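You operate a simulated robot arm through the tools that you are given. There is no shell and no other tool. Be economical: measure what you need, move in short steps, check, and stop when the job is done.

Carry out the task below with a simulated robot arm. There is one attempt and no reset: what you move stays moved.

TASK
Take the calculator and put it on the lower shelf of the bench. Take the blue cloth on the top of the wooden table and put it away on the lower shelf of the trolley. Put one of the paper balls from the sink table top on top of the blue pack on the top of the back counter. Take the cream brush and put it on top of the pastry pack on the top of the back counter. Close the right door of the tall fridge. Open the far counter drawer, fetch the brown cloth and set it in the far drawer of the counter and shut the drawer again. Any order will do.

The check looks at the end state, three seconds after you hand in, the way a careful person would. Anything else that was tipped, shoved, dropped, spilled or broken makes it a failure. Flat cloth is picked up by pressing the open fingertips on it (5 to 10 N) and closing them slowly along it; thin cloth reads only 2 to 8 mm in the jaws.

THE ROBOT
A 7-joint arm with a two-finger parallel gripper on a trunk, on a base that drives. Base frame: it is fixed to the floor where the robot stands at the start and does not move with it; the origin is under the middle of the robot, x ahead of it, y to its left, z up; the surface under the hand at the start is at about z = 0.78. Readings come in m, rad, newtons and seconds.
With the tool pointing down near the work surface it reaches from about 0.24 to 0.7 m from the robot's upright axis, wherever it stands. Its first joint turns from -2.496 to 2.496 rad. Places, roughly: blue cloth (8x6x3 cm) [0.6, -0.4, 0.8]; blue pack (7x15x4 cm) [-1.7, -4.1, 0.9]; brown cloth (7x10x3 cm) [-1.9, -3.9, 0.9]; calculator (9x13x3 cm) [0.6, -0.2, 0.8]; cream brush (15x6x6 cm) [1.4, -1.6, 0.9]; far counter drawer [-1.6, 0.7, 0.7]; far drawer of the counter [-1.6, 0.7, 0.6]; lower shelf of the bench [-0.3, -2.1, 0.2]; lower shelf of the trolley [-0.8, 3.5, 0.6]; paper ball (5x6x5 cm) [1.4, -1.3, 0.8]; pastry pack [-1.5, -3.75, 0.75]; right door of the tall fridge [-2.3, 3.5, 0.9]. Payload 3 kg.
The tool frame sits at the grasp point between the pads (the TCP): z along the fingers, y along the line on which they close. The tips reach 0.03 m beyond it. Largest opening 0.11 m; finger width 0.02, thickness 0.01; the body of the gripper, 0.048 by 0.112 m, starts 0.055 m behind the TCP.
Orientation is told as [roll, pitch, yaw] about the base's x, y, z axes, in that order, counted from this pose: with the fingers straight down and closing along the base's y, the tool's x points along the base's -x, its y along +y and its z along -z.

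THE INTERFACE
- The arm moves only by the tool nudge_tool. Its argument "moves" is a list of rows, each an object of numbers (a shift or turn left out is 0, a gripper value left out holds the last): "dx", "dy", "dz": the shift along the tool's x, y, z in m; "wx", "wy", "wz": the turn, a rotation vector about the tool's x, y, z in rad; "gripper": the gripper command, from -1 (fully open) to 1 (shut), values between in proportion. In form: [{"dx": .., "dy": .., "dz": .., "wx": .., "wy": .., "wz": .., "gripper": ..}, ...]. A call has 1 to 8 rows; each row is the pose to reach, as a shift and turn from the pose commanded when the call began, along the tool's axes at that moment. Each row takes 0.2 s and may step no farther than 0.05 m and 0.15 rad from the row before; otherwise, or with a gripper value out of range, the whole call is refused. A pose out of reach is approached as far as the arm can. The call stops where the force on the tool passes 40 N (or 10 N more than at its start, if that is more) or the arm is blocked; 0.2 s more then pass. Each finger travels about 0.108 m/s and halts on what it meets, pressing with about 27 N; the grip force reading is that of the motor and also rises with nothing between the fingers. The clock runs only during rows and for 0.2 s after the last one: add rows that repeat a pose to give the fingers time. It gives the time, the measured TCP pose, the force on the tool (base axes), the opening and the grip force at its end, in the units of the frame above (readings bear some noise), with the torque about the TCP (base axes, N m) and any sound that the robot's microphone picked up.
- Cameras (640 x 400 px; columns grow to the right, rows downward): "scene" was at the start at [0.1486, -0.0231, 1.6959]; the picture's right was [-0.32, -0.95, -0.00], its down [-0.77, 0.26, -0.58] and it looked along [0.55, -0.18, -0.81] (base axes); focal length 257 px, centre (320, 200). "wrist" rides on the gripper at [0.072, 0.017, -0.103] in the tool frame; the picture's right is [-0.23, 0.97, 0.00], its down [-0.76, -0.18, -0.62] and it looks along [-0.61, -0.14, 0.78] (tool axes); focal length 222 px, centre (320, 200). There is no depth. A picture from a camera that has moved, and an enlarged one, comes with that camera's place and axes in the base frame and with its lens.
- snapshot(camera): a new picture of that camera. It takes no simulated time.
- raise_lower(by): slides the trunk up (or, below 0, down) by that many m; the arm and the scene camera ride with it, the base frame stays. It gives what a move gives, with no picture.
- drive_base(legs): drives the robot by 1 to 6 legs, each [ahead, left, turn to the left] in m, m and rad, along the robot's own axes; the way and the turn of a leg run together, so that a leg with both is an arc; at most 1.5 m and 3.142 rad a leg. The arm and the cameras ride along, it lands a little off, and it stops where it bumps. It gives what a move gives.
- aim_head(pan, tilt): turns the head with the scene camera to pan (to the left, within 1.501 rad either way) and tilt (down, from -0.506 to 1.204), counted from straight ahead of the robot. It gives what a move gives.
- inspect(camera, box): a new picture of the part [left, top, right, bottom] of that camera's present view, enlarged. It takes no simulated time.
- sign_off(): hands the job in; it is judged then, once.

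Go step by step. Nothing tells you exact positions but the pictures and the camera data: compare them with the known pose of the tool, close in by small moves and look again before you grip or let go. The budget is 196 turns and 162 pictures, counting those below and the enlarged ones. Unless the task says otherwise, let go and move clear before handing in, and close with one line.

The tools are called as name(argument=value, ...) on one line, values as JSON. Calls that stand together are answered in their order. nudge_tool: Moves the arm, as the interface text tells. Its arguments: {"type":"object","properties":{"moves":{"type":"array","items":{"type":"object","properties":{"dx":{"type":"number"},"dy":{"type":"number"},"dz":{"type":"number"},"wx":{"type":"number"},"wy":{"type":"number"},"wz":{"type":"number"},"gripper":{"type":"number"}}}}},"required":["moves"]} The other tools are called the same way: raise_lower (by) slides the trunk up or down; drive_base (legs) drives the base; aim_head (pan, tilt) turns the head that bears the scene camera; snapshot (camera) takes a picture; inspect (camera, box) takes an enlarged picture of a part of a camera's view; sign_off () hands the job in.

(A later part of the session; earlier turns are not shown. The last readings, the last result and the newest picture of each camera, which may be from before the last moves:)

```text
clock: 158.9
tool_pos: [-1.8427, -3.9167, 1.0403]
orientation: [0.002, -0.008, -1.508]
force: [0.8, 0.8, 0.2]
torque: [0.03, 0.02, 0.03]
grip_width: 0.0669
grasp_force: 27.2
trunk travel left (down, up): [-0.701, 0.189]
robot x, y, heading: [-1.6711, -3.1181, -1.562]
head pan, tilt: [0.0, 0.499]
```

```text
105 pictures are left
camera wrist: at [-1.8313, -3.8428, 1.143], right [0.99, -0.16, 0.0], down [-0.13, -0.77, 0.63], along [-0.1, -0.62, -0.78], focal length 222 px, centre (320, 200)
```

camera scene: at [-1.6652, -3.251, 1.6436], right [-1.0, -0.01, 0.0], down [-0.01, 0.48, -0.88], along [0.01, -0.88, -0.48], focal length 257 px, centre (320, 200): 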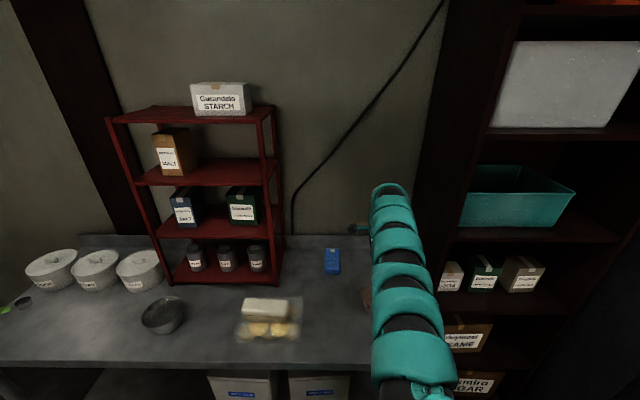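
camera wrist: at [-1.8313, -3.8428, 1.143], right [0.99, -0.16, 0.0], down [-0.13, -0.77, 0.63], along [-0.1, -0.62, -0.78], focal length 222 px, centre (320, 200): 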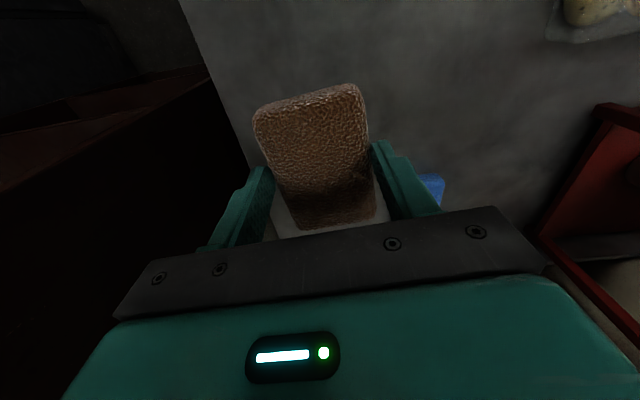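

The cloth is held. I'll drive back up the lane and turn around toward the counter with the drawers to look at it.

drive_base(legs=[[-1.0, 0.2, 0], [-1.1, 0.0, 0], [0, 0, 1.571], [0, 0, 1.571]])

aim_head(pan=0.0, tilt=0.6)

snapshot(camera="scene")

```text
clock: 177.0
tool_pos: [-1.3121, -0.2226, 1.041]
orientation: [-0.002, -0.008, 1.612]
force: [0.5, 0.5, -0.2]
torque: [-0.04, -0.02, -0.02]
grip_width: 0.067
grasp_force: 26.6
trunk travel left (down, up): [-0.701, 0.189]
robot x, y, heading: [-1.5032, -1.0164, 1.559]
head pan, tilt: [0.0, 0.499]
```

```text
clock: 177.7
tool_pos: [-1.312, -0.2217, 1.0414]
orientation: [0.0, -0.007, 1.609]
force: [0.0, 1.2, -0.6]
torque: [0.01, 0.03, -0.03]
grip_width: 0.067
grasp_force: 26.6
trunk travel left (down, up): [-0.701, 0.189]
robot x, y, heading: [-1.5011, -1.0179, 1.557]
head pan, tilt: [0.0, 0.6]
```

```text
104 pictures are left
camera scene: at [-1.5003, -0.8484, 1.6005], right [1.0, -0.01, 0.0], down [-0.01, -0.56, -0.83], along [0.01, 0.83, -0.56], focal length 257 px, centre (320, 200)
```

scene: 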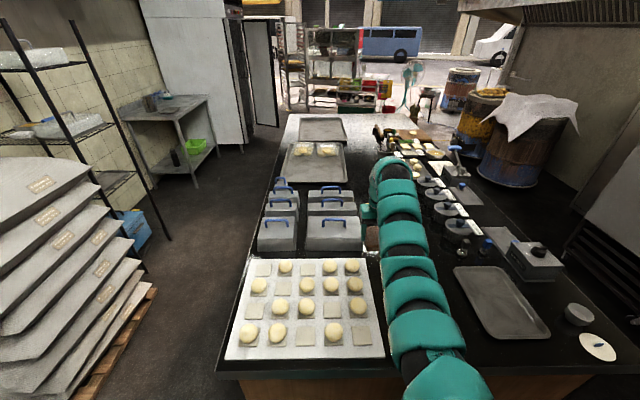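

The counter is a long island (x about -1.77 to -0.76, near end y about -0.53), with drawers presumably on its left face along the aisle. I'll go to the aisle mouth to look at that face.

drive_base(legs=[[-0.2, 0.75, 0]])

aim_head(pan=-0.15, tilt=0.45)

snapshot(camera="scene")

```text
clock: 181.4
tool_pos: [-2.0, -0.3964, 1.0393]
orientation: [0.001, -0.008, 1.61]
force: [0.0, 0.8, -0.7]
torque: [-0.01, 0.05, 0.01]
grip_width: 0.0673
grasp_force: 26.9
trunk travel left (down, up): [-0.701, 0.189]
robot x, y, heading: [-2.1956, -1.1897, 1.553]
head pan, tilt: [0.0, 0.6]
stopped in leg 1: the robot was blocked; the commanded pose is now the measured one
```

```text
clock: 182.1
tool_pos: [-2.0025, -0.3954, 1.0406]
orientation: [-0.002, -0.009, 1.611]
force: [-0.4, -0.4, -0.6]
torque: [0.02, -0.02, -0.01]
grip_width: 0.0671
grasp_force: 26.7
trunk travel left (down, up): [-0.701, 0.189]
robot x, y, heading: [-2.192, -1.1888, 1.555]
head pan, tilt: [-0.15, 0.45]
```

```text
103 pictures are left
camera scene: at [-2.177, -1.0188, 1.614], right [0.99, -0.16, 0.0], down [-0.07, -0.43, -0.9], along [0.15, 0.89, -0.44], focal length 257 px, centre (320, 200)
```

scene: 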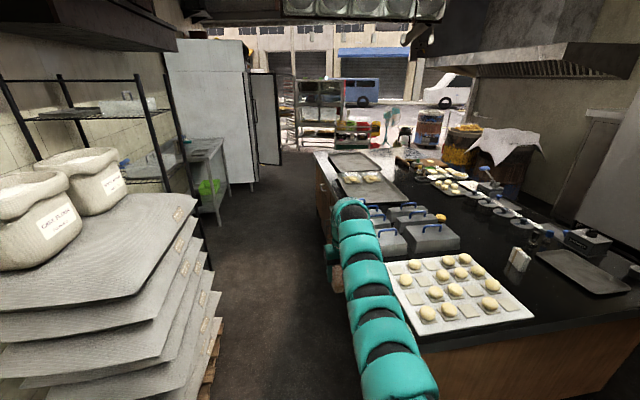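

I bumped lightly against something on the left (probably the sack stack) and stopped. Checking left and zooming on the counter's aisle face.

inspect(camera="scene", box=[290, 130, 430, 260])

aim_head(pan=1.0, tilt=0.9)

snapshot(camera="scene")

```text
3.08 times, centred on (360, 195) of scene
camera zoom: at [-2.177, -1.0188, 1.614], right [0.99, -0.16, 0.0], down [-0.07, -0.43, -0.9], along [0.15, 0.89, -0.44], focal length 790 px, centre (197, 215)
```

zoom: 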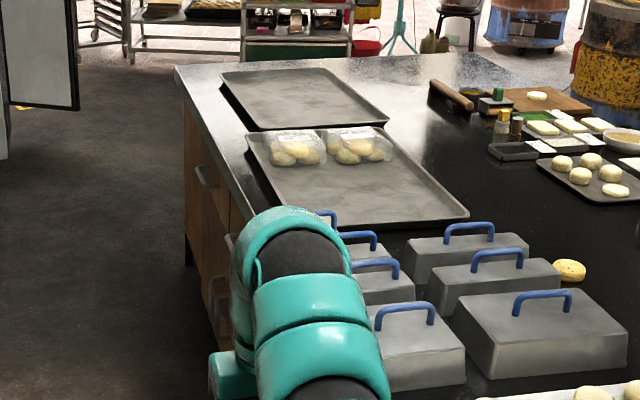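

```text
clock: 183.5
tool_pos: [-2.0015, -0.3953, 1.0402]
orientation: [0.002, -0.009, 1.611]
force: [0.3, -0.4, -1.0]
torque: [-0.03, -0.02, -0.04]
grip_width: 0.0669
grasp_force: 27.0
trunk travel left (down, up): [-0.701, 0.189]
robot x, y, heading: [-2.1913, -1.1882, 1.56]
head pan, tilt: [1.0, 0.901]
```

```text
101 pictures are left
camera scene: at [-2.2545, -1.0674, 1.5758], right [0.55, 0.83, 0.0], down [0.65, -0.43, -0.62], along [-0.52, 0.34, -0.78], focal length 257 px, centre (320, 200)
```

scene: 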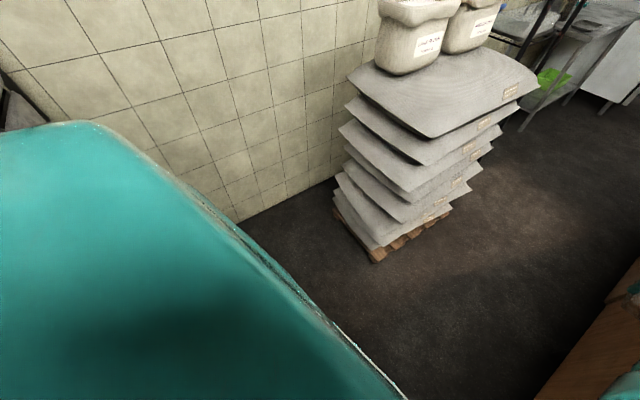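

The sacks are well away, so the bump was something else; looking further left/back.

aim_head(pan=1.5, tilt=0.75)

snapshot(camera="scene")

```text
clock: 184.4
tool_pos: [-2.0011, -0.3951, 1.04]
orientation: [0.001, -0.009, 1.61]
force: [0.5, -0.7, -1.1]
torque: [0.02, -0.02, 0.0]
grip_width: 0.067
grasp_force: 27.3
trunk travel left (down, up): [-0.701, 0.189]
robot x, y, heading: [-2.189, -1.189, 1.555]
head pan, tilt: [1.499, 0.75]
```

```text
100 pictures are left
camera scene: at [-2.2742, -1.1019, 1.5876], right [0.09, 1.0, 0.0], down [0.68, -0.06, -0.73], along [-0.73, 0.06, -0.68], focal length 257 px, centre (320, 200)
```

scene: 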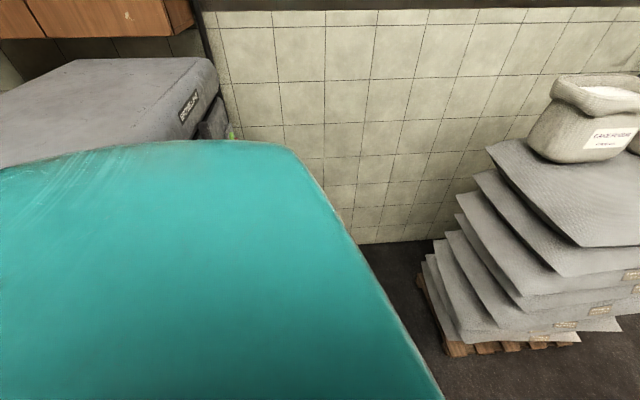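

The big mixer is behind-left: that was the light bump. The drawers' aisle is narrow at the sacks, so I'll go around the island by its right side (x about -0.13) to its far end, where there's room.

drive_base(legs=[[0, -0.7, 0.015], [0, -0.7, 0], [0, -0.65, 0], [1.2, 0, 0]])

aim_head(pan=0.3, tilt=0.5)

snapshot(camera="scene")

```text
clock: 200.5
tool_pos: [0.0212, 0.7905, 1.04]
orientation: [0.001, -0.008, 1.632]
force: [0.2, 0.8, -0.3]
torque: [0.02, 0.01, -0.06]
grip_width: 0.067
grasp_force: 26.7
trunk travel left (down, up): [-0.701, 0.189]
robot x, y, heading: [-0.1521, -0.0097, 1.576]
head pan, tilt: [1.499, 0.75]
```

```text
clock: 201.9
tool_pos: [0.0208, 0.791, 1.0413]
orientation: [0.0, -0.01, 1.631]
force: [0.2, -0.4, -0.8]
torque: [-0.04, -0.02, 0.01]
grip_width: 0.067
grasp_force: 27.7
trunk travel left (down, up): [-0.701, 0.189]
robot x, y, heading: [-0.1512, -0.0094, 1.575]
head pan, tilt: [0.3, 0.499]
```

```text
99 pictures are left
camera scene: at [-0.1822, 0.1597, 1.6096], right [0.95, 0.3, 0.0], down [0.14, -0.46, -0.88], along [-0.27, 0.84, -0.48], focal length 257 px, centre (320, 200)
```

scene: 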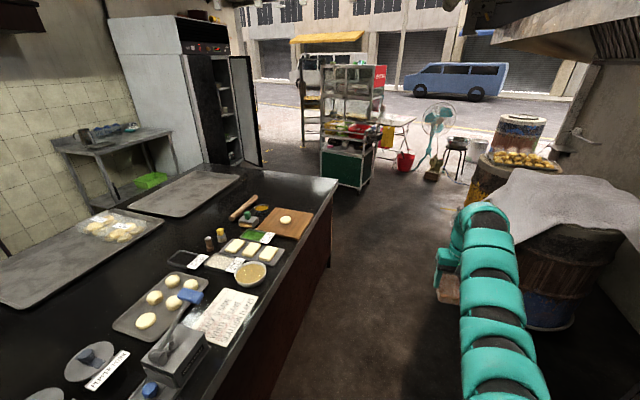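

The lane between island (x -0.58) and draped barrel (x about 0.27) is usable. I'll pass through in two legs to beyond the island's far end (y 1.74).

drive_base(legs=[[0.9, 0.04, 0], [1.2, 0, 0]])

aim_head(pan=1.2, tilt=0.5)

snapshot(camera="scene")

```text
clock: 212.3
tool_pos: [-0.0678, 2.8975, 1.0404]
orientation: [0.0, -0.01, 1.647]
force: [-0.4, 0.0, -1.6]
torque: [-0.05, -0.02, 0.01]
grip_width: 0.0668
grasp_force: 26.7
trunk travel left (down, up): [-0.701, 0.189]
robot x, y, heading: [-0.2287, 2.0956, 1.59]
head pan, tilt: [0.3, 0.499]
```

```text
clock: 213.6
tool_pos: [-0.0676, 2.8981, 1.0402]
orientation: [-0.001, -0.009, 1.646]
force: [0.1, 0.5, -0.9]
torque: [0.01, -0.01, 0.0]
grip_width: 0.067
grasp_force: 27.2
trunk travel left (down, up): [-0.701, 0.189]
robot x, y, heading: [-0.2265, 2.0946, 1.588]
head pan, tilt: [1.201, 0.499]
```

```text
98 pictures are left
camera scene: at [-0.3171, 2.2084, 1.6096], right [0.34, 0.94, 0.0], down [0.45, -0.16, -0.88], along [-0.82, 0.3, -0.48], focal length 257 px, centre (320, 200)
```

scene: 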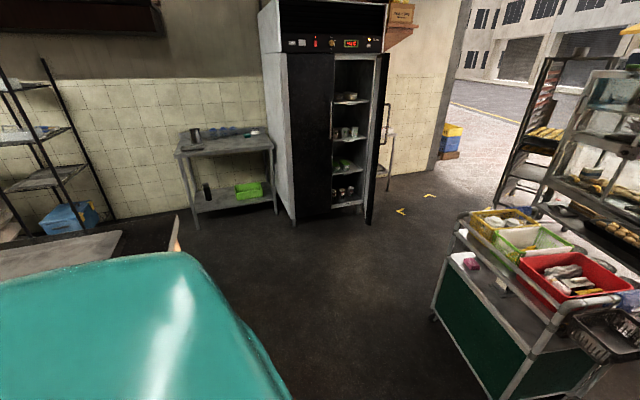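

I can see the fridge (right door open toward +x, hinge at about [-2.68, 3.6]) and the trolley (front about y 3.37). I need a free hand to open the drawer, so I'll set the cloth on a free spot at the island's far end first; turning to face it.

drive_base(legs=[[0.2, 0.5, 0], [0, 0, 1.571], [0, 0, 1.571]])

aim_head(pan=-0.2, tilt=0.6)

snapshot(camera="scene")

snapshot(camera="wrist")

```text
clock: 224.3
tool_pos: [-0.9082, 1.4866, 1.0408]
orientation: [0.0, -0.01, -1.505]
force: [0.4, 0.3, -0.4]
torque: [0.01, 0.0, -0.02]
grip_width: 0.0668
grasp_force: 27.1
trunk travel left (down, up): [-0.701, 0.189]
robot x, y, heading: [-0.7421, 2.2856, -1.562]
head pan, tilt: [1.201, 0.499]
```

```text
clock: 225.8
tool_pos: [-0.908, 1.4871, 1.0403]
orientation: [0.001, -0.01, -1.505]
force: [0.3, 0.1, -1.0]
torque: [0.0, 0.0, 0.0]
grip_width: 0.0669
grasp_force: 26.6
trunk travel left (down, up): [-0.701, 0.189]
robot x, y, heading: [-0.7375, 2.2854, -1.557]
head pan, tilt: [-0.201, 0.6]
```

```text
97 pictures are left
camera scene: at [-0.7543, 2.1194, 1.6005], right [-0.98, 0.19, 0.0], down [0.11, 0.56, -0.82], along [-0.15, -0.81, -0.57], focal length 257 px, centre (320, 200)
```

scene: 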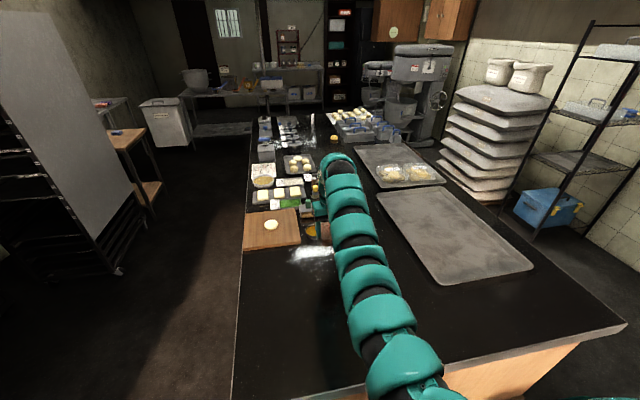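

```text
96 pictures are left
camera wrist: at [-0.8964, 1.5613, 1.1432], right [0.99, -0.16, 0.0], down [-0.13, -0.77, 0.63], along [-0.1, -0.62, -0.78], focal length 222 px, centre (320, 200)
```

wrist: 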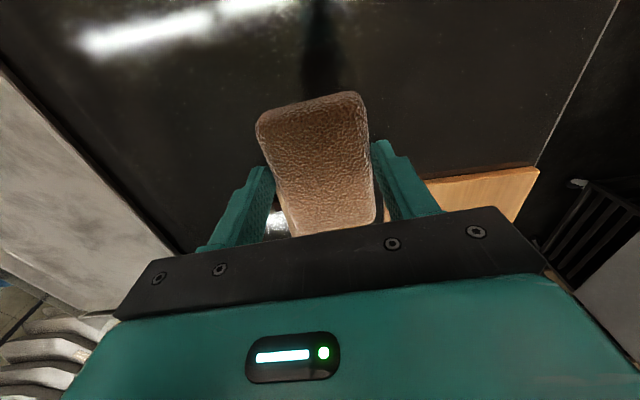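

Free counter below. Backing 12 cm, then lowering the cloth onto the island top.

drive_base(legs=[[-0.12, 0, 0]])

raise_lower(by=-0.12)

snapshot(camera="wrist")

raise_lower(by=-0.02)

raise_lower(by=-0.006)

```text
clock: 227.1
tool_pos: [-0.9122, 1.6076, 1.0424]
orientation: [-0.001, -0.011, -1.506]
force: [0.2, -0.5, -1.1]
torque: [0.0, 0.01, 0.01]
grip_width: 0.0673
grasp_force: 26.7
trunk travel left (down, up): [-0.701, 0.189]
robot x, y, heading: [-0.7402, 2.4044, -1.563]
head pan, tilt: [-0.201, 0.6]
```

```text
clock: 228.6
tool_pos: [-0.91, 1.6057, 0.9211]
orientation: [-0.001, -0.011, -1.506]
force: [-0.7, 0.8, 0.3]
torque: [0.02, -0.03, 0.0]
grip_width: 0.0669
grasp_force: 26.5
trunk travel left (down, up): [-0.581, 0.309]
robot x, y, heading: [-0.7416, 2.405, -1.562]
head pan, tilt: [-0.201, 0.6]
```

```text
95 pictures are left
camera wrist: at [-0.899, 1.6811, 1.0235], right [0.99, -0.16, 0.0], down [-0.13, -0.77, 0.63], along [-0.1, -0.62, -0.78], focal length 222 px, centre (320, 200)
```

wrist: 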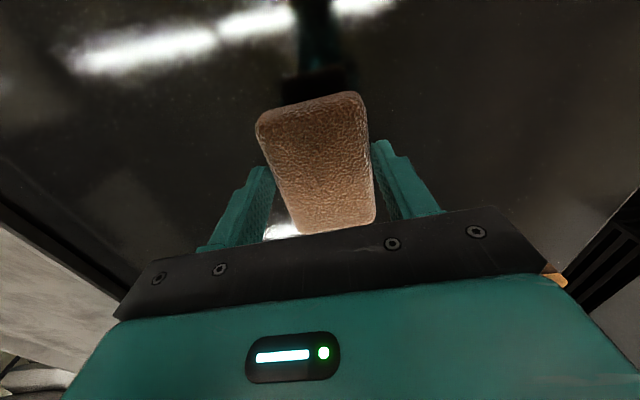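

```text
clock: 229.2
tool_pos: [-0.9103, 1.606, 0.9012]
orientation: [0.0, -0.009, -1.506]
force: [0.2, 0.0, -0.2]
torque: [-0.01, 0.01, -0.01]
grip_width: 0.0669
grasp_force: 26.9
trunk travel left (down, up): [-0.561, 0.329]
robot x, y, heading: [-0.7396, 2.406, -1.56]
head pan, tilt: [-0.201, 0.6]
```

```text
clock: 229.8
tool_pos: [-0.9105, 1.6062, 0.8937]
orientation: [-0.001, -0.008, -1.506]
force: [-0.1, -0.1, -0.4]
torque: [0.01, 0.0, 0.01]
grip_width: 0.067
grasp_force: 27.0
trunk travel left (down, up): [-0.555, 0.335]
robot x, y, heading: [-0.7381, 2.4068, -1.566]
head pan, tilt: [-0.201, 0.6]
```

raise_lower(by=-0.008)

raise_lower(by=-0.008)

raise_lower(by=-0.008)

raise_lower(by=-0.008)

```text
clock: 230.3
tool_pos: [-0.9113, 1.6068, 0.8876]
orientation: [-0.001, -0.009, -1.508]
force: [0.1, 0.1, -0.1]
torque: [0.02, -0.01, -0.03]
grip_width: 0.0669
grasp_force: 26.3
trunk travel left (down, up): [-0.547, 0.343]
robot x, y, heading: [-0.737, 2.4035, -1.567]
head pan, tilt: [-0.201, 0.6]
```

```text
clock: 230.9
tool_pos: [-0.9108, 1.6067, 0.8804]
orientation: [-0.003, -0.012, -1.507]
force: [-1.9, -3.3, 11.9]
torque: [-0.07, -0.09, -0.02]
grip_width: 0.0668
grasp_force: 27.0
trunk travel left (down, up): [-0.539, 0.351]
robot x, y, heading: [-0.7379, 2.4063, -1.562]
head pan, tilt: [-0.201, 0.6]
```

```text
clock: 231.5
tool_pos: [-0.9118, 1.6073, 0.8753]
orientation: [-0.002, -0.018, -1.505]
force: [-2.8, -4.2, 36.8]
torque: [-0.14, 0.1, 0.03]
grip_width: 0.0667
grasp_force: 27.1
trunk travel left (down, up): [-0.531, 0.359]
robot x, y, heading: [-0.7394, 2.4014, -1.563]
head pan, tilt: [-0.201, 0.6]
```

```text
clock: 232.1
tool_pos: [-0.9109, 1.6099, 0.8648]
orientation: [-0.003, -0.012, -1.506]
force: [-0.9, 2.6, 35.1]
torque: [-0.14, -0.01, 0.01]
grip_width: 0.0671
grasp_force: 26.8
trunk travel left (down, up): [-0.523, 0.367]
robot x, y, heading: [-0.7392, 2.4051, -1.567]
head pan, tilt: [-0.201, 0.6]
```

It's down on the counter. Opening and rising, then checking.

raise_lower(by=0.006)

nudge_tool(moves=[{"gripper": 0.0}, {"gripper": -0.4}, {"gripper": -0.4}])

raise_lower(by=0.2)

snapshot(camera="wrist")

```text
clock: 232.6
tool_pos: [-0.9104, 1.6082, 0.8661]
orientation: [0.001, -0.003, -1.506]
force: [0.2, -0.3, -0.5]
torque: [0.01, -0.01, -0.01]
grip_width: 0.0671
grasp_force: 27.1
trunk travel left (down, up): [-0.529, 0.361]
robot x, y, heading: [-0.7421, 2.4022, -1.562]
head pan, tilt: [-0.201, 0.6]
```

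```text
clock: 233.4
tool_pos: [-0.9115, 1.6064, 0.8696]
orientation: [-0.002, -0.011, -1.507]
force: [-0.3, -0.1, 0.7]
torque: [0.01, -0.01, -0.02]
grip_width: 0.077
grasp_force: 0.1
trunk travel left (down, up): [-0.529, 0.361]
robot x, y, heading: [-0.7389, 2.4077, -1.561]
head pan, tilt: [-0.201, 0.6]
```

```text
clock: 235.6
tool_pos: [-0.9119, 1.6058, 1.0679]
orientation: [-0.002, -0.007, -1.506]
force: [-0.4, 0.2, -0.1]
torque: [-0.01, -0.05, -0.02]
grip_width: 0.0767
grasp_force: 0.0
trunk travel left (down, up): [-0.729, 0.161]
robot x, y, heading: [-0.7386, 2.4063, -1.56]
head pan, tilt: [-0.201, 0.6]
```

```text
94 pictures are left
camera wrist: at [-0.8991, 1.681, 1.1712], right [0.99, -0.16, 0.0], down [-0.13, -0.77, 0.63], along [-0.1, -0.62, -0.78], focal length 222 px, centre (320, 200)
```

wrist: 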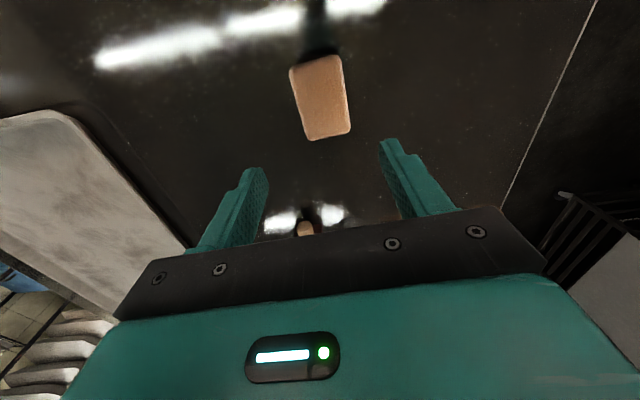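

Cloth set down safely. Now I'll sidestep to the aisle's far end and look at the drawer face.

drive_base(legs=[[0, -0.75, 0], [0, -0.75, 0]])

aim_head(pan=0.35, tilt=0.55)

snapshot(camera="scene")

```text
clock: 243.3
tool_pos: [-2.3945, 1.5781, 1.069]
orientation: [0.0, -0.008, -1.493]
force: [-0.8, 0.0, -0.2]
torque: [0.0, 0.0, 0.01]
grip_width: 0.077
grasp_force: 0.0
trunk travel left (down, up): [-0.729, 0.161]
robot x, y, heading: [-2.2322, 2.3784, -1.547]
head pan, tilt: [-0.201, 0.6]
```

```text
clock: 244.3
tool_pos: [-2.3949, 1.5794, 1.0687]
orientation: [-0.001, -0.009, -1.491]
force: [-0.7, -0.5, 1.0]
torque: [0.01, 0.0, -0.01]
grip_width: 0.077
grasp_force: 0.0
trunk travel left (down, up): [-0.729, 0.161]
robot x, y, heading: [-2.2344, 2.3773, -1.545]
head pan, tilt: [0.351, 0.55]
```

```text
93 pictures are left
camera scene: at [-2.1998, 2.2173, 1.633], right [-0.93, -0.36, 0.0], down [-0.19, 0.49, -0.85], along [0.31, -0.79, -0.52], focal length 257 px, centre (320, 200)
```

scene: 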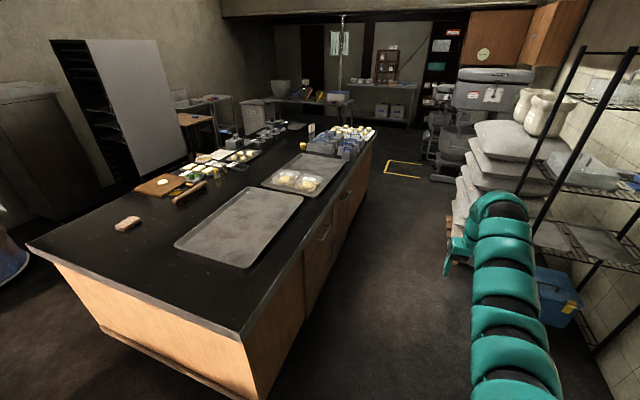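

inspect(camera="scene", box=[220, 150, 400, 400])

drive_base(legs=[[0.5, 0, -0.025]])

aim_head(pan=0.5, tilt=0.7)

snapshot(camera="scene")

```text
1.60 times, centred on (310, 275) of scene
camera zoom: at [-2.1998, 2.2173, 1.633], right [-0.93, -0.36, 0.0], down [-0.19, 0.49, -0.85], along [0.31, -0.79, -0.52], focal length 411 px, centre (336, 80)
```

zoom: 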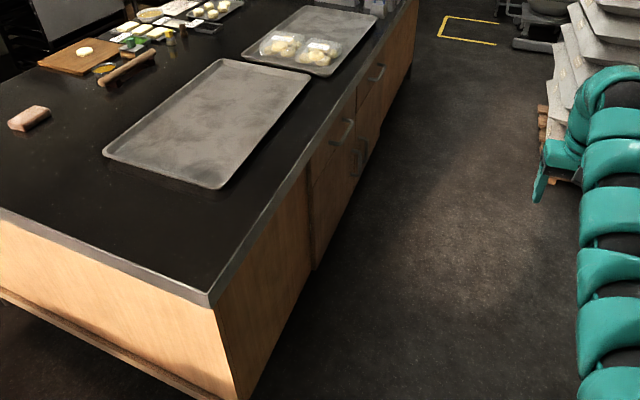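

```text
clock: 247.2
tool_pos: [-2.4073, 1.0893, 1.0684]
orientation: [0.0, -0.009, -1.515]
force: [-0.1, -0.2, 0.2]
torque: [0.01, 0.03, -0.04]
grip_width: 0.0767
grasp_force: 0.1
trunk travel left (down, up): [-0.729, 0.161]
robot x, y, heading: [-2.2256, 1.8895, -1.575]
head pan, tilt: [0.351, 0.55]
```

```text
clock: 247.9
tool_pos: [-2.4075, 1.089, 1.0693]
orientation: [0.0, -0.01, -1.514]
force: [-1.3, -0.2, -0.3]
torque: [0.03, 0.02, -0.01]
grip_width: 0.077
grasp_force: 0.2
trunk travel left (down, up): [-0.729, 0.161]
robot x, y, heading: [-2.2272, 1.8883, -1.574]
head pan, tilt: [0.499, 0.7]
```

```text
91 pictures are left
camera scene: at [-2.1879, 1.7328, 1.6199], right [-0.88, -0.48, 0.0], down [-0.31, 0.57, -0.77], along [0.37, -0.67, -0.64], focal length 257 px, centre (320, 200)
```

scene: 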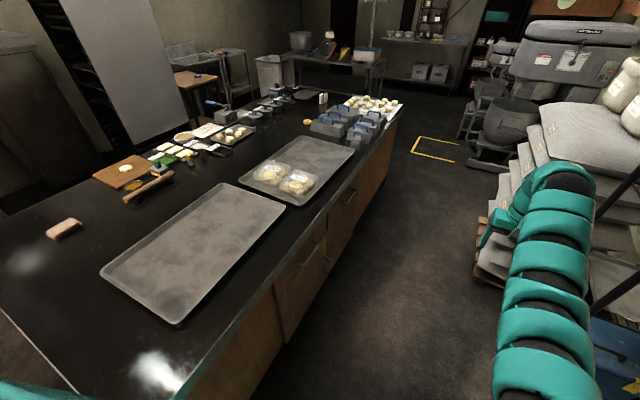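

inspect(camera="scene", box=[230, 130, 400, 360])

inspect(camera="scene", box=[270, 180, 370, 280])

```text
1.74 times, centred on (315, 245) of scene
camera zoom: at [-2.1879, 1.7328, 1.6199], right [-0.88, -0.48, 0.0], down [-0.31, 0.57, -0.77], along [0.37, -0.67, -0.64], focal length 446 px, centre (329, 122)
```

zoom: 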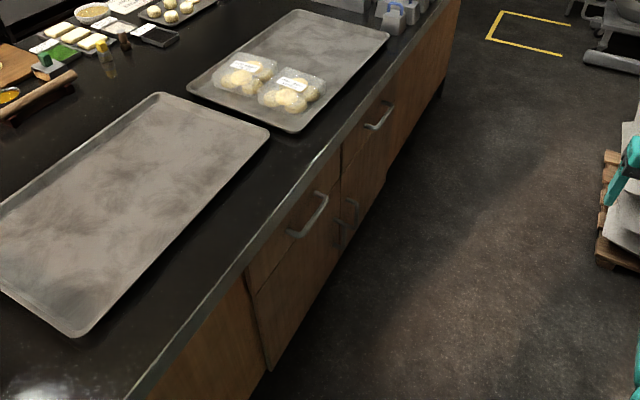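

```text
4.00 times, centred on (320, 230) of scene
camera zoom: at [-2.1879, 1.7328, 1.6199], right [-0.88, -0.48, 0.0], down [-0.31, 0.57, -0.77], along [0.37, -0.67, -0.64], focal length 1027 px, centre (320, 80)
```

zoom: 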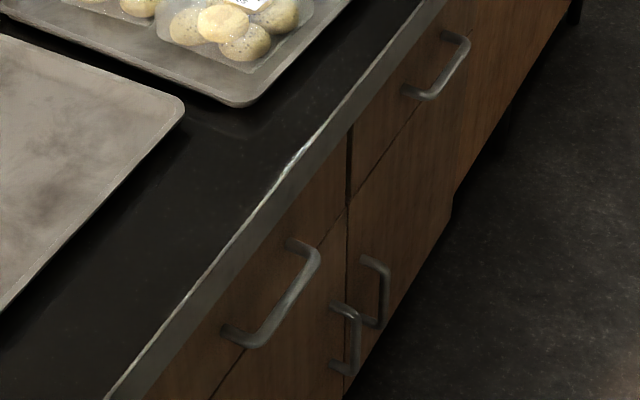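

The two drawers have horizontal bar handles; by the given coordinates (y 0.7) the "far" one is the drawer whose handle is at about [-1.82, 0.75, 0.765]. I'll turn the tool to point horizontally at +x with the fingers closing vertically.

nudge_tool(moves=[{"wx": -0.14}, {"wx": -0.28}, {"wx": -0.42}, {"wx": -0.56}, {"wx": -0.7}, {"wx": -0.84}, {"wx": -0.98}, {"wx": -1.12}])

nudge_tool(moves=[{"wx": -0.14}, {"wx": -0.28}, {"wx": -0.42}, {"wx": -0.42}])

snapshot(camera="wrist")

```text
clock: 249.7
tool_pos: [-2.3866, 1.1315, 1.0871]
orientation: [1.086, -0.011, -1.515]
force: [0.1, 1.0, 0.0]
torque: [0.0, 0.01, 0.0]
grip_width: 0.0769
grasp_force: 0.0
out of reach, approached as far as the arm can: row 4, 5, 6, 7, 8
trunk travel left (down, up): [-0.729, 0.161]
robot x, y, heading: [-2.2295, 1.887, -1.565]
head pan, tilt: [0.499, 0.7]
```

```text
clock: 250.7
tool_pos: [-2.3742, 1.1579, 1.1109]
orientation: [1.519, -0.011, -1.513]
force: [1.7, 0.7, 0.3]
torque: [0.03, -0.02, 0.0]
grip_width: 0.0771
grasp_force: 0.0
out of reach, approached as far as the arm can: row 1, 2, 3, 4
trunk travel left (down, up): [-0.729, 0.161]
robot x, y, heading: [-2.2274, 1.8878, -1.568]
head pan, tilt: [0.499, 0.7]
```

```text
88 pictures are left
camera wrist: at [-2.4812, 1.2248, 1.1323], right [0.06, -0.21, 0.97], down [-0.59, -0.8, -0.14], along [0.81, -0.56, -0.17], focal length 222 px, centre (320, 200)
```

wrist: 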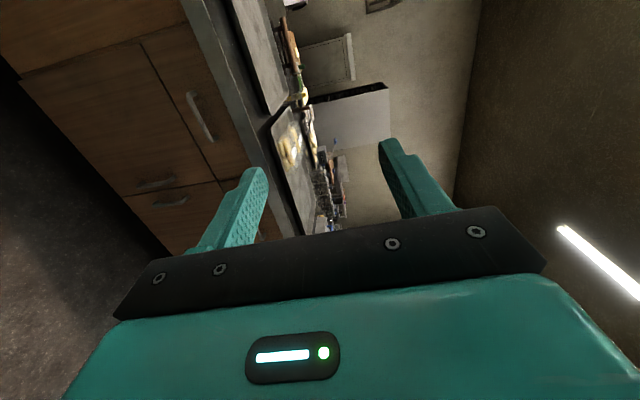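

Horizontal pose achieved. Triangulating, the near handle is at about [-1.78, 1.12, 0.675] and the target (far) one at about [-1.78, 0.64, 0.67]. I'll bring the hand inward, lower the trunk, and drive ahead.

nudge_tool(moves=[{"dz": 0.05}, {"dz": 0.1}, {"dz": 0.15}, {"dz": 0.2}, {"dz": 0.2}])

raise_lower(by=-0.4)

drive_base(legs=[[0.4, 0, 0]])

snapshot(camera="wrist")

snapshot(camera="scene")

```text
clock: 251.9
tool_pos: [-2.1796, 1.1686, 1.1017]
orientation: [1.543, -0.008, -1.515]
force: [-0.5, -0.9, 0.3]
torque: [0.02, 0.0, -0.01]
grip_width: 0.0769
grasp_force: 0.1
trunk travel left (down, up): [-0.729, 0.161]
robot x, y, heading: [-2.2299, 1.8866, -1.573]
head pan, tilt: [0.499, 0.7]
```

```text
clock: 255.7
tool_pos: [-2.1801, 1.1686, 0.7026]
orientation: [1.539, -0.01, -1.514]
force: [-0.3, 0.3, -0.1]
torque: [0.0, 0.01, 0.02]
grip_width: 0.0771
grasp_force: 0.0
trunk travel left (down, up): [-0.329, 0.561]
robot x, y, heading: [-2.2272, 1.8904, -1.573]
head pan, tilt: [0.499, 0.7]
```

```text
clock: 258.2
tool_pos: [-2.1743, 0.7671, 0.7012]
orientation: [1.539, -0.008, -1.51]
force: [0.1, 0.5, 0.9]
torque: [-0.03, -0.02, 0.02]
grip_width: 0.0771
grasp_force: 0.1
trunk travel left (down, up): [-0.329, 0.561]
robot x, y, heading: [-2.2276, 1.4862, -1.567]
head pan, tilt: [0.499, 0.7]
```

```text
87 pictures are left
camera wrist: at [-2.2813, 0.8334, 0.7213], right [0.04, -0.22, 0.98], down [-0.58, -0.8, -0.15], along [0.81, -0.56, -0.16], focal length 222 px, centre (320, 200)
```

wrist: 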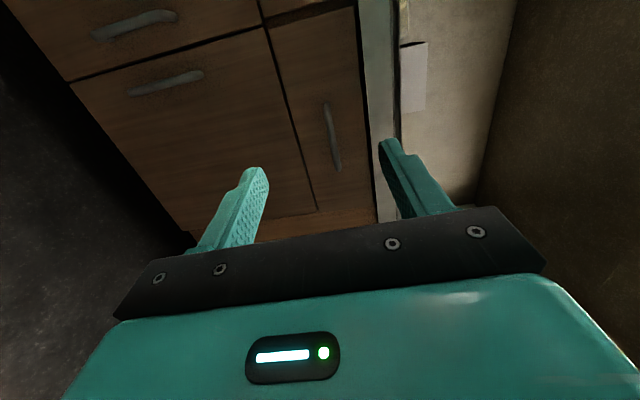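

```text
86 pictures are left
camera scene: at [-2.1856, 1.3315, 1.2199], right [-0.87, -0.48, 0.0], down [-0.31, 0.56, -0.76], along [0.37, -0.67, -0.64], focal length 257 px, centre (320, 200)
```

scene: 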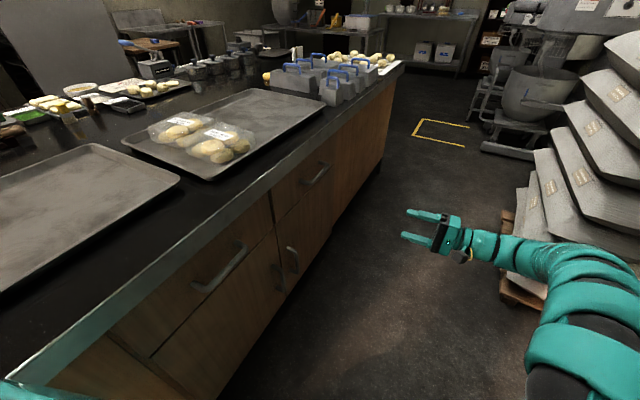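

Two views agree on the far handle: bar at about [-1.81, 0.665, 0.693]. Approaching it horizontally, stopping short to check.

nudge_tool(moves=[{"dx": -0.03, "dz": 0.035}, {"dx": -0.06, "dz": 0.07}, {"dx": -0.09, "dz": 0.11}, {"dx": -0.115, "dz": 0.15}, {"dx": -0.119, "dz": 0.2}, {"dx": -0.119, "dz": 0.24}, {"dx": -0.119, "dz": 0.26}, {"dx": -0.119, "dz": 0.26}])

snapshot(camera="wrist")

inspect(camera="scene", box=[240, 130, 440, 280])

```text
refused: row 5 steps farther than a row can; nothing moved
```

```text
85 pictures are left
camera wrist: at [-2.2813, 0.8334, 0.7213], right [0.04, -0.22, 0.98], down [-0.58, -0.8, -0.15], along [0.81, -0.56, -0.16], focal length 222 px, centre (320, 200)
```

wrist: 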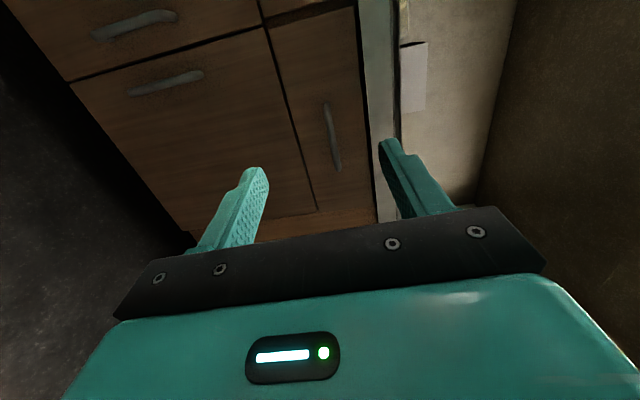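

```text
2.67 times, centred on (340, 205) of scene
camera zoom: at [-2.1856, 1.3315, 1.2199], right [-0.87, -0.48, 0.0], down [-0.31, 0.56, -0.76], along [0.37, -0.67, -0.64], focal length 685 px, centre (267, 187)
```

zoom: 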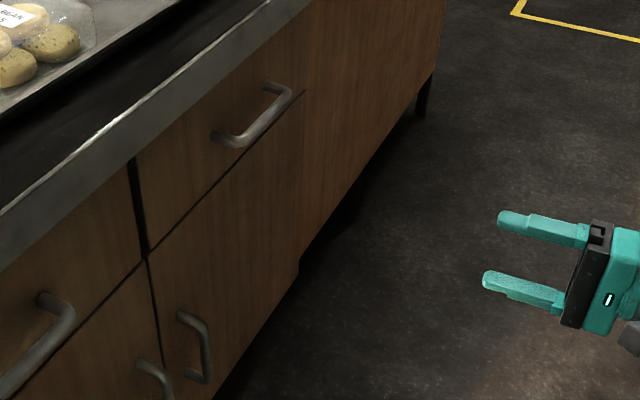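

The step was slightly over the limit; resending with smaller rows.

nudge_tool(moves=[{"dx": -0.03, "dz": 0.035}, {"dx": -0.06, "dz": 0.07}, {"dx": -0.09, "dz": 0.105}, {"dx": -0.115, "dz": 0.14}, {"dx": -0.119, "dz": 0.185}, {"dx": -0.119, "dz": 0.23}, {"dx": -0.119, "dz": 0.26}, {"dx": -0.119, "dz": 0.26}])

snapshot(camera="wrist")

inspect(camera="scene", box=[240, 130, 440, 280])

```text
clock: 260.0
tool_pos: [-1.991, 0.7402, 0.7271]
orientation: [1.542, -0.008, -1.511]
force: [0.0, 0.0, 0.0]
torque: [-0.02, 0.0, 0.05]
grip_width: 0.0767
grasp_force: 0.1
out of reach, approached as far as the arm can: row 2, 3, 4, 5, 6, 7, 8
trunk travel left (down, up): [-0.329, 0.561]
robot x, y, heading: [-2.2254, 1.4826, -1.564]
head pan, tilt: [0.499, 0.7]
```

```text
83 pictures are left
camera wrist: at [-2.099, 0.8062, 0.7461], right [0.04, -0.22, 0.98], down [-0.58, -0.8, -0.15], along [0.81, -0.56, -0.16], focal length 222 px, centre (320, 200)
```

wrist: 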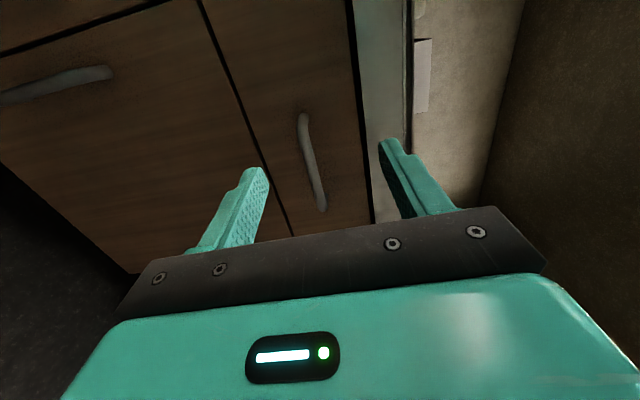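

```text
2.67 times, centred on (340, 205) of scene
camera zoom: at [-2.187, 1.3309, 1.2199], right [-0.88, -0.48, 0.0], down [-0.31, 0.56, -0.76], along [0.37, -0.67, -0.64], focal length 685 px, centre (267, 187)
```

zoom: 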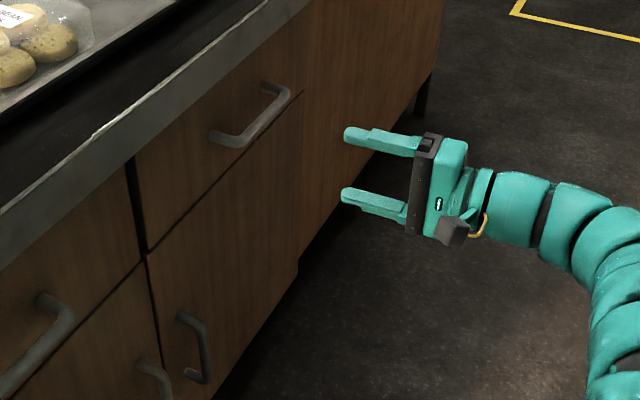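

The wrist is at its limit pointing straight sideways. I'll yaw the tool about 0.5 rad toward -y, which suits the arm and still lets the fingers pinch the bar.

nudge_tool(moves=[{"wy": -0.13}, {"wy": -0.26}, {"wy": -0.39}, {"wy": -0.5}, {"wy": -0.5}])

nudge_tool(moves=[{"dz": 0.04, "dy": -0.015}, {"dz": 0.08, "dy": -0.03}, {"dz": 0.11, "dy": -0.034}, {"dz": 0.11, "dy": -0.034}])

snapshot(camera="wrist")

```text
clock: 261.2
tool_pos: [-1.9847, 0.7331, 0.7209]
orientation: [1.548, -0.025, -2.009]
force: [0.9, -0.1, -0.3]
torque: [0.0, -0.04, -0.01]
grip_width: 0.077
grasp_force: 0.0
out of reach, approached as far as the arm can: row 4, 5
trunk travel left (down, up): [-0.329, 0.561]
robot x, y, heading: [-2.2267, 1.4854, -1.562]
head pan, tilt: [0.499, 0.7]
```

```text
clock: 262.2
tool_pos: [-1.8865, 0.6876, 0.6823]
orientation: [1.549, -0.02, -2.009]
force: [-0.5, 0.1, 0.0]
torque: [-0.01, 0.0, 0.03]
grip_width: 0.0771
grasp_force: 0.0
trunk travel left (down, up): [-0.329, 0.561]
robot x, y, heading: [-2.225, 1.4852, -1.564]
head pan, tilt: [0.499, 0.7]
```

```text
81 pictures are left
camera wrist: at [-1.9492, 0.7976, 0.6998], right [-0.07, -0.2, 0.98], down [-0.89, -0.43, -0.15], along [0.45, -0.88, -0.15], focal length 222 px, centre (320, 200)
```

wrist: 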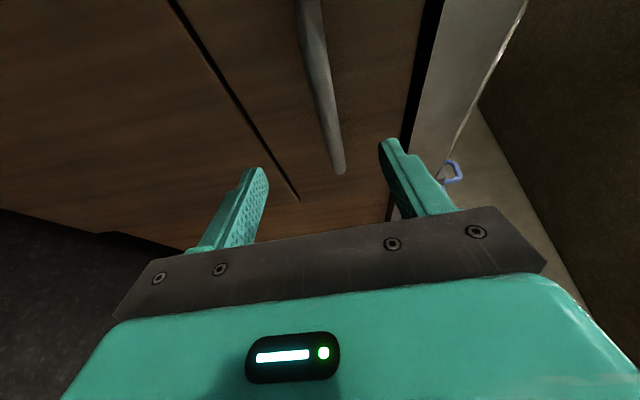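

The bar is straight ahead at z 0.69. Advancing 7 cm and closing on it.

nudge_tool(moves=[{"dz": 0.025, "dy": 0.008}, {"dz": 0.05, "dy": 0.009}, {"dz": 0.068, "dy": 0.009}, {"dz": 0.068, "dy": 0.009}])

snapshot(camera="wrist")

inspect(camera="scene", box=[240, 130, 440, 280])

```text
clock: 263.2
tool_pos: [-1.8548, 0.6893, 0.7133]
orientation: [1.547, -0.023, -2.009]
force: [0.3, -0.4, -0.3]
torque: [-0.03, 0.04, -0.03]
grip_width: 0.0769
grasp_force: 0.1
out of reach, approached as far as the arm can: row 1, 2, 3, 4
trunk travel left (down, up): [-0.329, 0.561]
robot x, y, heading: [-2.2276, 1.489, -1.568]
head pan, tilt: [0.499, 0.7]
```

```text
80 pictures are left
camera wrist: at [-1.9181, 0.7998, 0.7303], right [-0.07, -0.19, 0.98], down [-0.89, -0.43, -0.15], along [0.45, -0.88, -0.15], focal length 222 px, centre (320, 200)
```

wrist: 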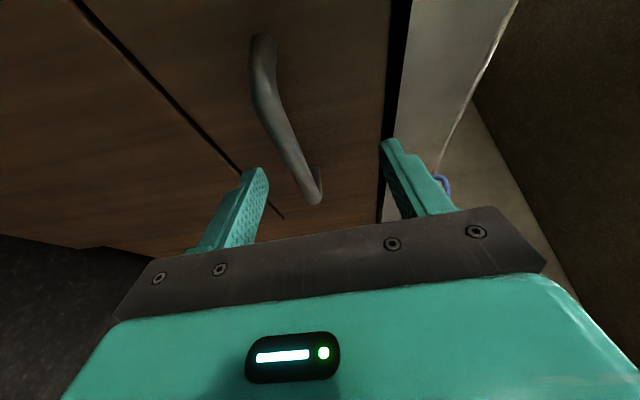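

```text
2.67 times, centred on (340, 205) of scene
camera zoom: at [-2.1853, 1.3318, 1.2199], right [-0.87, -0.48, 0.0], down [-0.31, 0.56, -0.76], along [0.37, -0.67, -0.64], focal length 685 px, centre (267, 187)
```

zoom: 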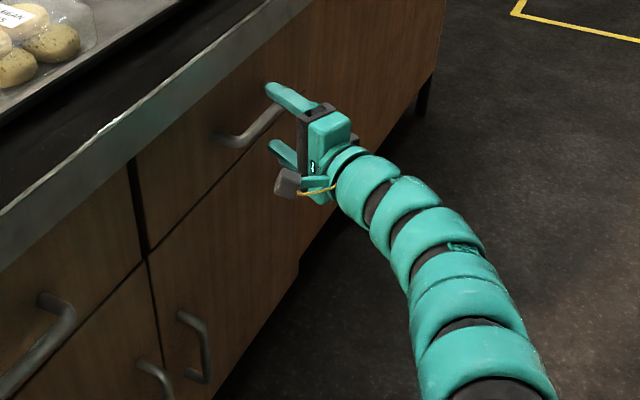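

A short remainder: I'll use the base and trunk to place the fingers around the bar.

raise_lower(by=-0.022)

drive_base(legs=[[0.033, 0.031, 0]])

snapshot(camera="wrist")

inspect(camera="scene", box=[270, 130, 370, 210])

```text
clock: 263.9
tool_pos: [-1.856, 0.6891, 0.6896]
orientation: [1.548, -0.023, -2.009]
force: [0.9, -0.1, 0.1]
torque: [0.01, -0.01, -0.04]
grip_width: 0.0769
grasp_force: 0.0
trunk travel left (down, up): [-0.307, 0.583]
robot x, y, heading: [-2.2279, 1.4879, -1.568]
head pan, tilt: [0.499, 0.7]
```

```text
clock: 264.8
tool_pos: [-1.8241, 0.6556, 0.6896]
orientation: [1.547, -0.022, -2.009]
force: [0.1, -0.2, 0.4]
torque: [-0.01, -0.01, -0.06]
grip_width: 0.077
grasp_force: 0.1
trunk travel left (down, up): [-0.307, 0.583]
robot x, y, heading: [-2.1965, 1.4548, -1.564]
head pan, tilt: [0.499, 0.7]
```

```text
78 pictures are left
camera wrist: at [-1.8867, 0.7667, 0.708], right [-0.07, -0.2, 0.98], down [-0.89, -0.43, -0.15], along [0.45, -0.88, -0.15], focal length 222 px, centre (320, 200)
```

wrist: 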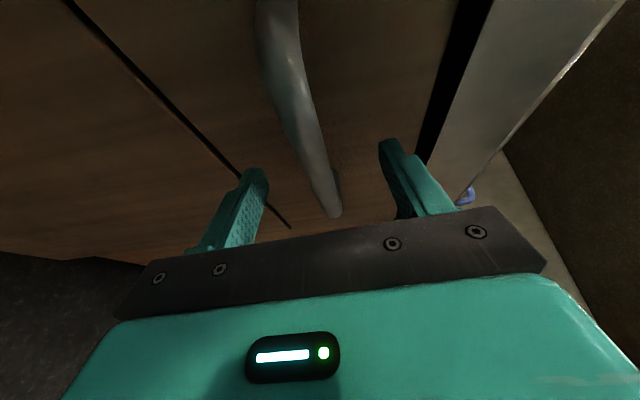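

```text
5.00 times, centred on (320, 170) of scene
camera zoom: at [-2.154, 1.2986, 1.1979], right [-0.87, -0.48, 0.0], down [-0.31, 0.56, -0.76], along [0.37, -0.67, -0.64], focal length 1284 px, centre (320, 350)
```

zoom: 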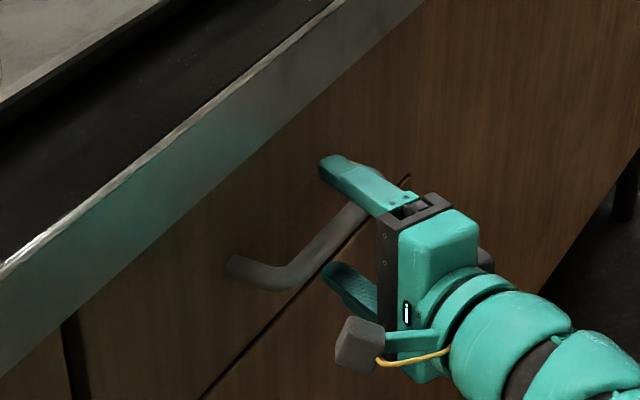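

The bar passes between the fingers. Closing.

nudge_tool(moves=[{"gripper": 0.2}, {"gripper": 0.6}, {"gripper": 1}, {"gripper": 1}])

snapshot(camera="wrist")

```text
clock: 265.8
tool_pos: [-1.8238, 0.6568, 0.6903]
orientation: [1.548, -0.022, -2.009]
force: [-0.4, 2.0, 0.5]
torque: [0.74, -0.04, -0.28]
grip_width: 0.0155
grasp_force: 45.2
trunk travel left (down, up): [-0.307, 0.583]
robot x, y, heading: [-2.1941, 1.4551, -1.564]
head pan, tilt: [0.499, 0.7]
```

```text
76 pictures are left
camera wrist: at [-1.8866, 0.7668, 0.708], right [-0.07, -0.2, 0.98], down [-0.89, -0.43, -0.15], along [0.45, -0.88, -0.15], focal length 222 px, centre (320, 200)
```

wrist: 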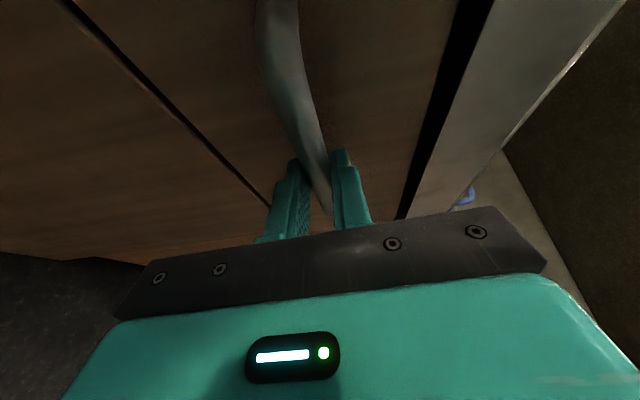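

The handle is gripped. Pulling by sidestepping the base toward -x.

drive_base(legs=[[0, -0.1, 0]])

drive_base(legs=[[0, -0.13, 0]])

aim_head(pan=0.4, tilt=0.8)

snapshot(camera="scene")

```text
clock: 266.9
tool_pos: [-1.9246, 0.6569, 0.6891]
orientation: [1.549, -0.022, -2.007]
force: [-2.1, 5.5, -1.4]
torque: [0.7, -0.07, 0.03]
grip_width: 0.0156
grasp_force: 44.7
trunk travel left (down, up): [-0.307, 0.583]
robot x, y, heading: [-2.3, 1.4532, -1.568]
head pan, tilt: [0.499, 0.7]
```

```text
clock: 268.2
tool_pos: [-2.0578, 0.6558, 0.6902]
orientation: [1.546, -0.023, -2.006]
force: [-1.1, 15.8, -1.6]
torque: [0.76, -0.07, 0.79]
grip_width: 0.0153
grasp_force: 45.0
trunk travel left (down, up): [-0.307, 0.583]
robot x, y, heading: [-2.4291, 1.4501, -1.567]
head pan, tilt: [0.499, 0.7]
```

```text
clock: 268.9
tool_pos: [-2.057, 0.6569, 0.6901]
orientation: [1.548, -0.022, -2.005]
force: [0.1, 3.2, 3.1]
torque: [0.68, -0.09, -0.2]
grip_width: 0.0155
grasp_force: 44.9
trunk travel left (down, up): [-0.307, 0.583]
robot x, y, heading: [-2.4257, 1.4546, -1.566]
head pan, tilt: [0.4, 0.799]
```

```text
75 pictures are left
camera scene: at [-2.3961, 1.2978, 1.1898], right [-0.92, -0.39, 0.0], down [-0.28, 0.66, -0.7], along [0.27, -0.64, -0.72], focal length 257 px, centre (320, 200)
```

scene: 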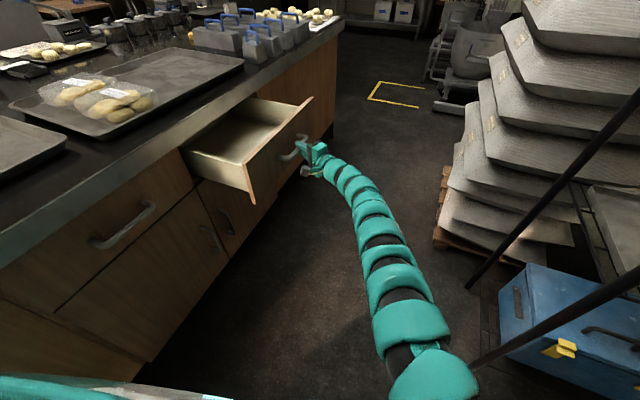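

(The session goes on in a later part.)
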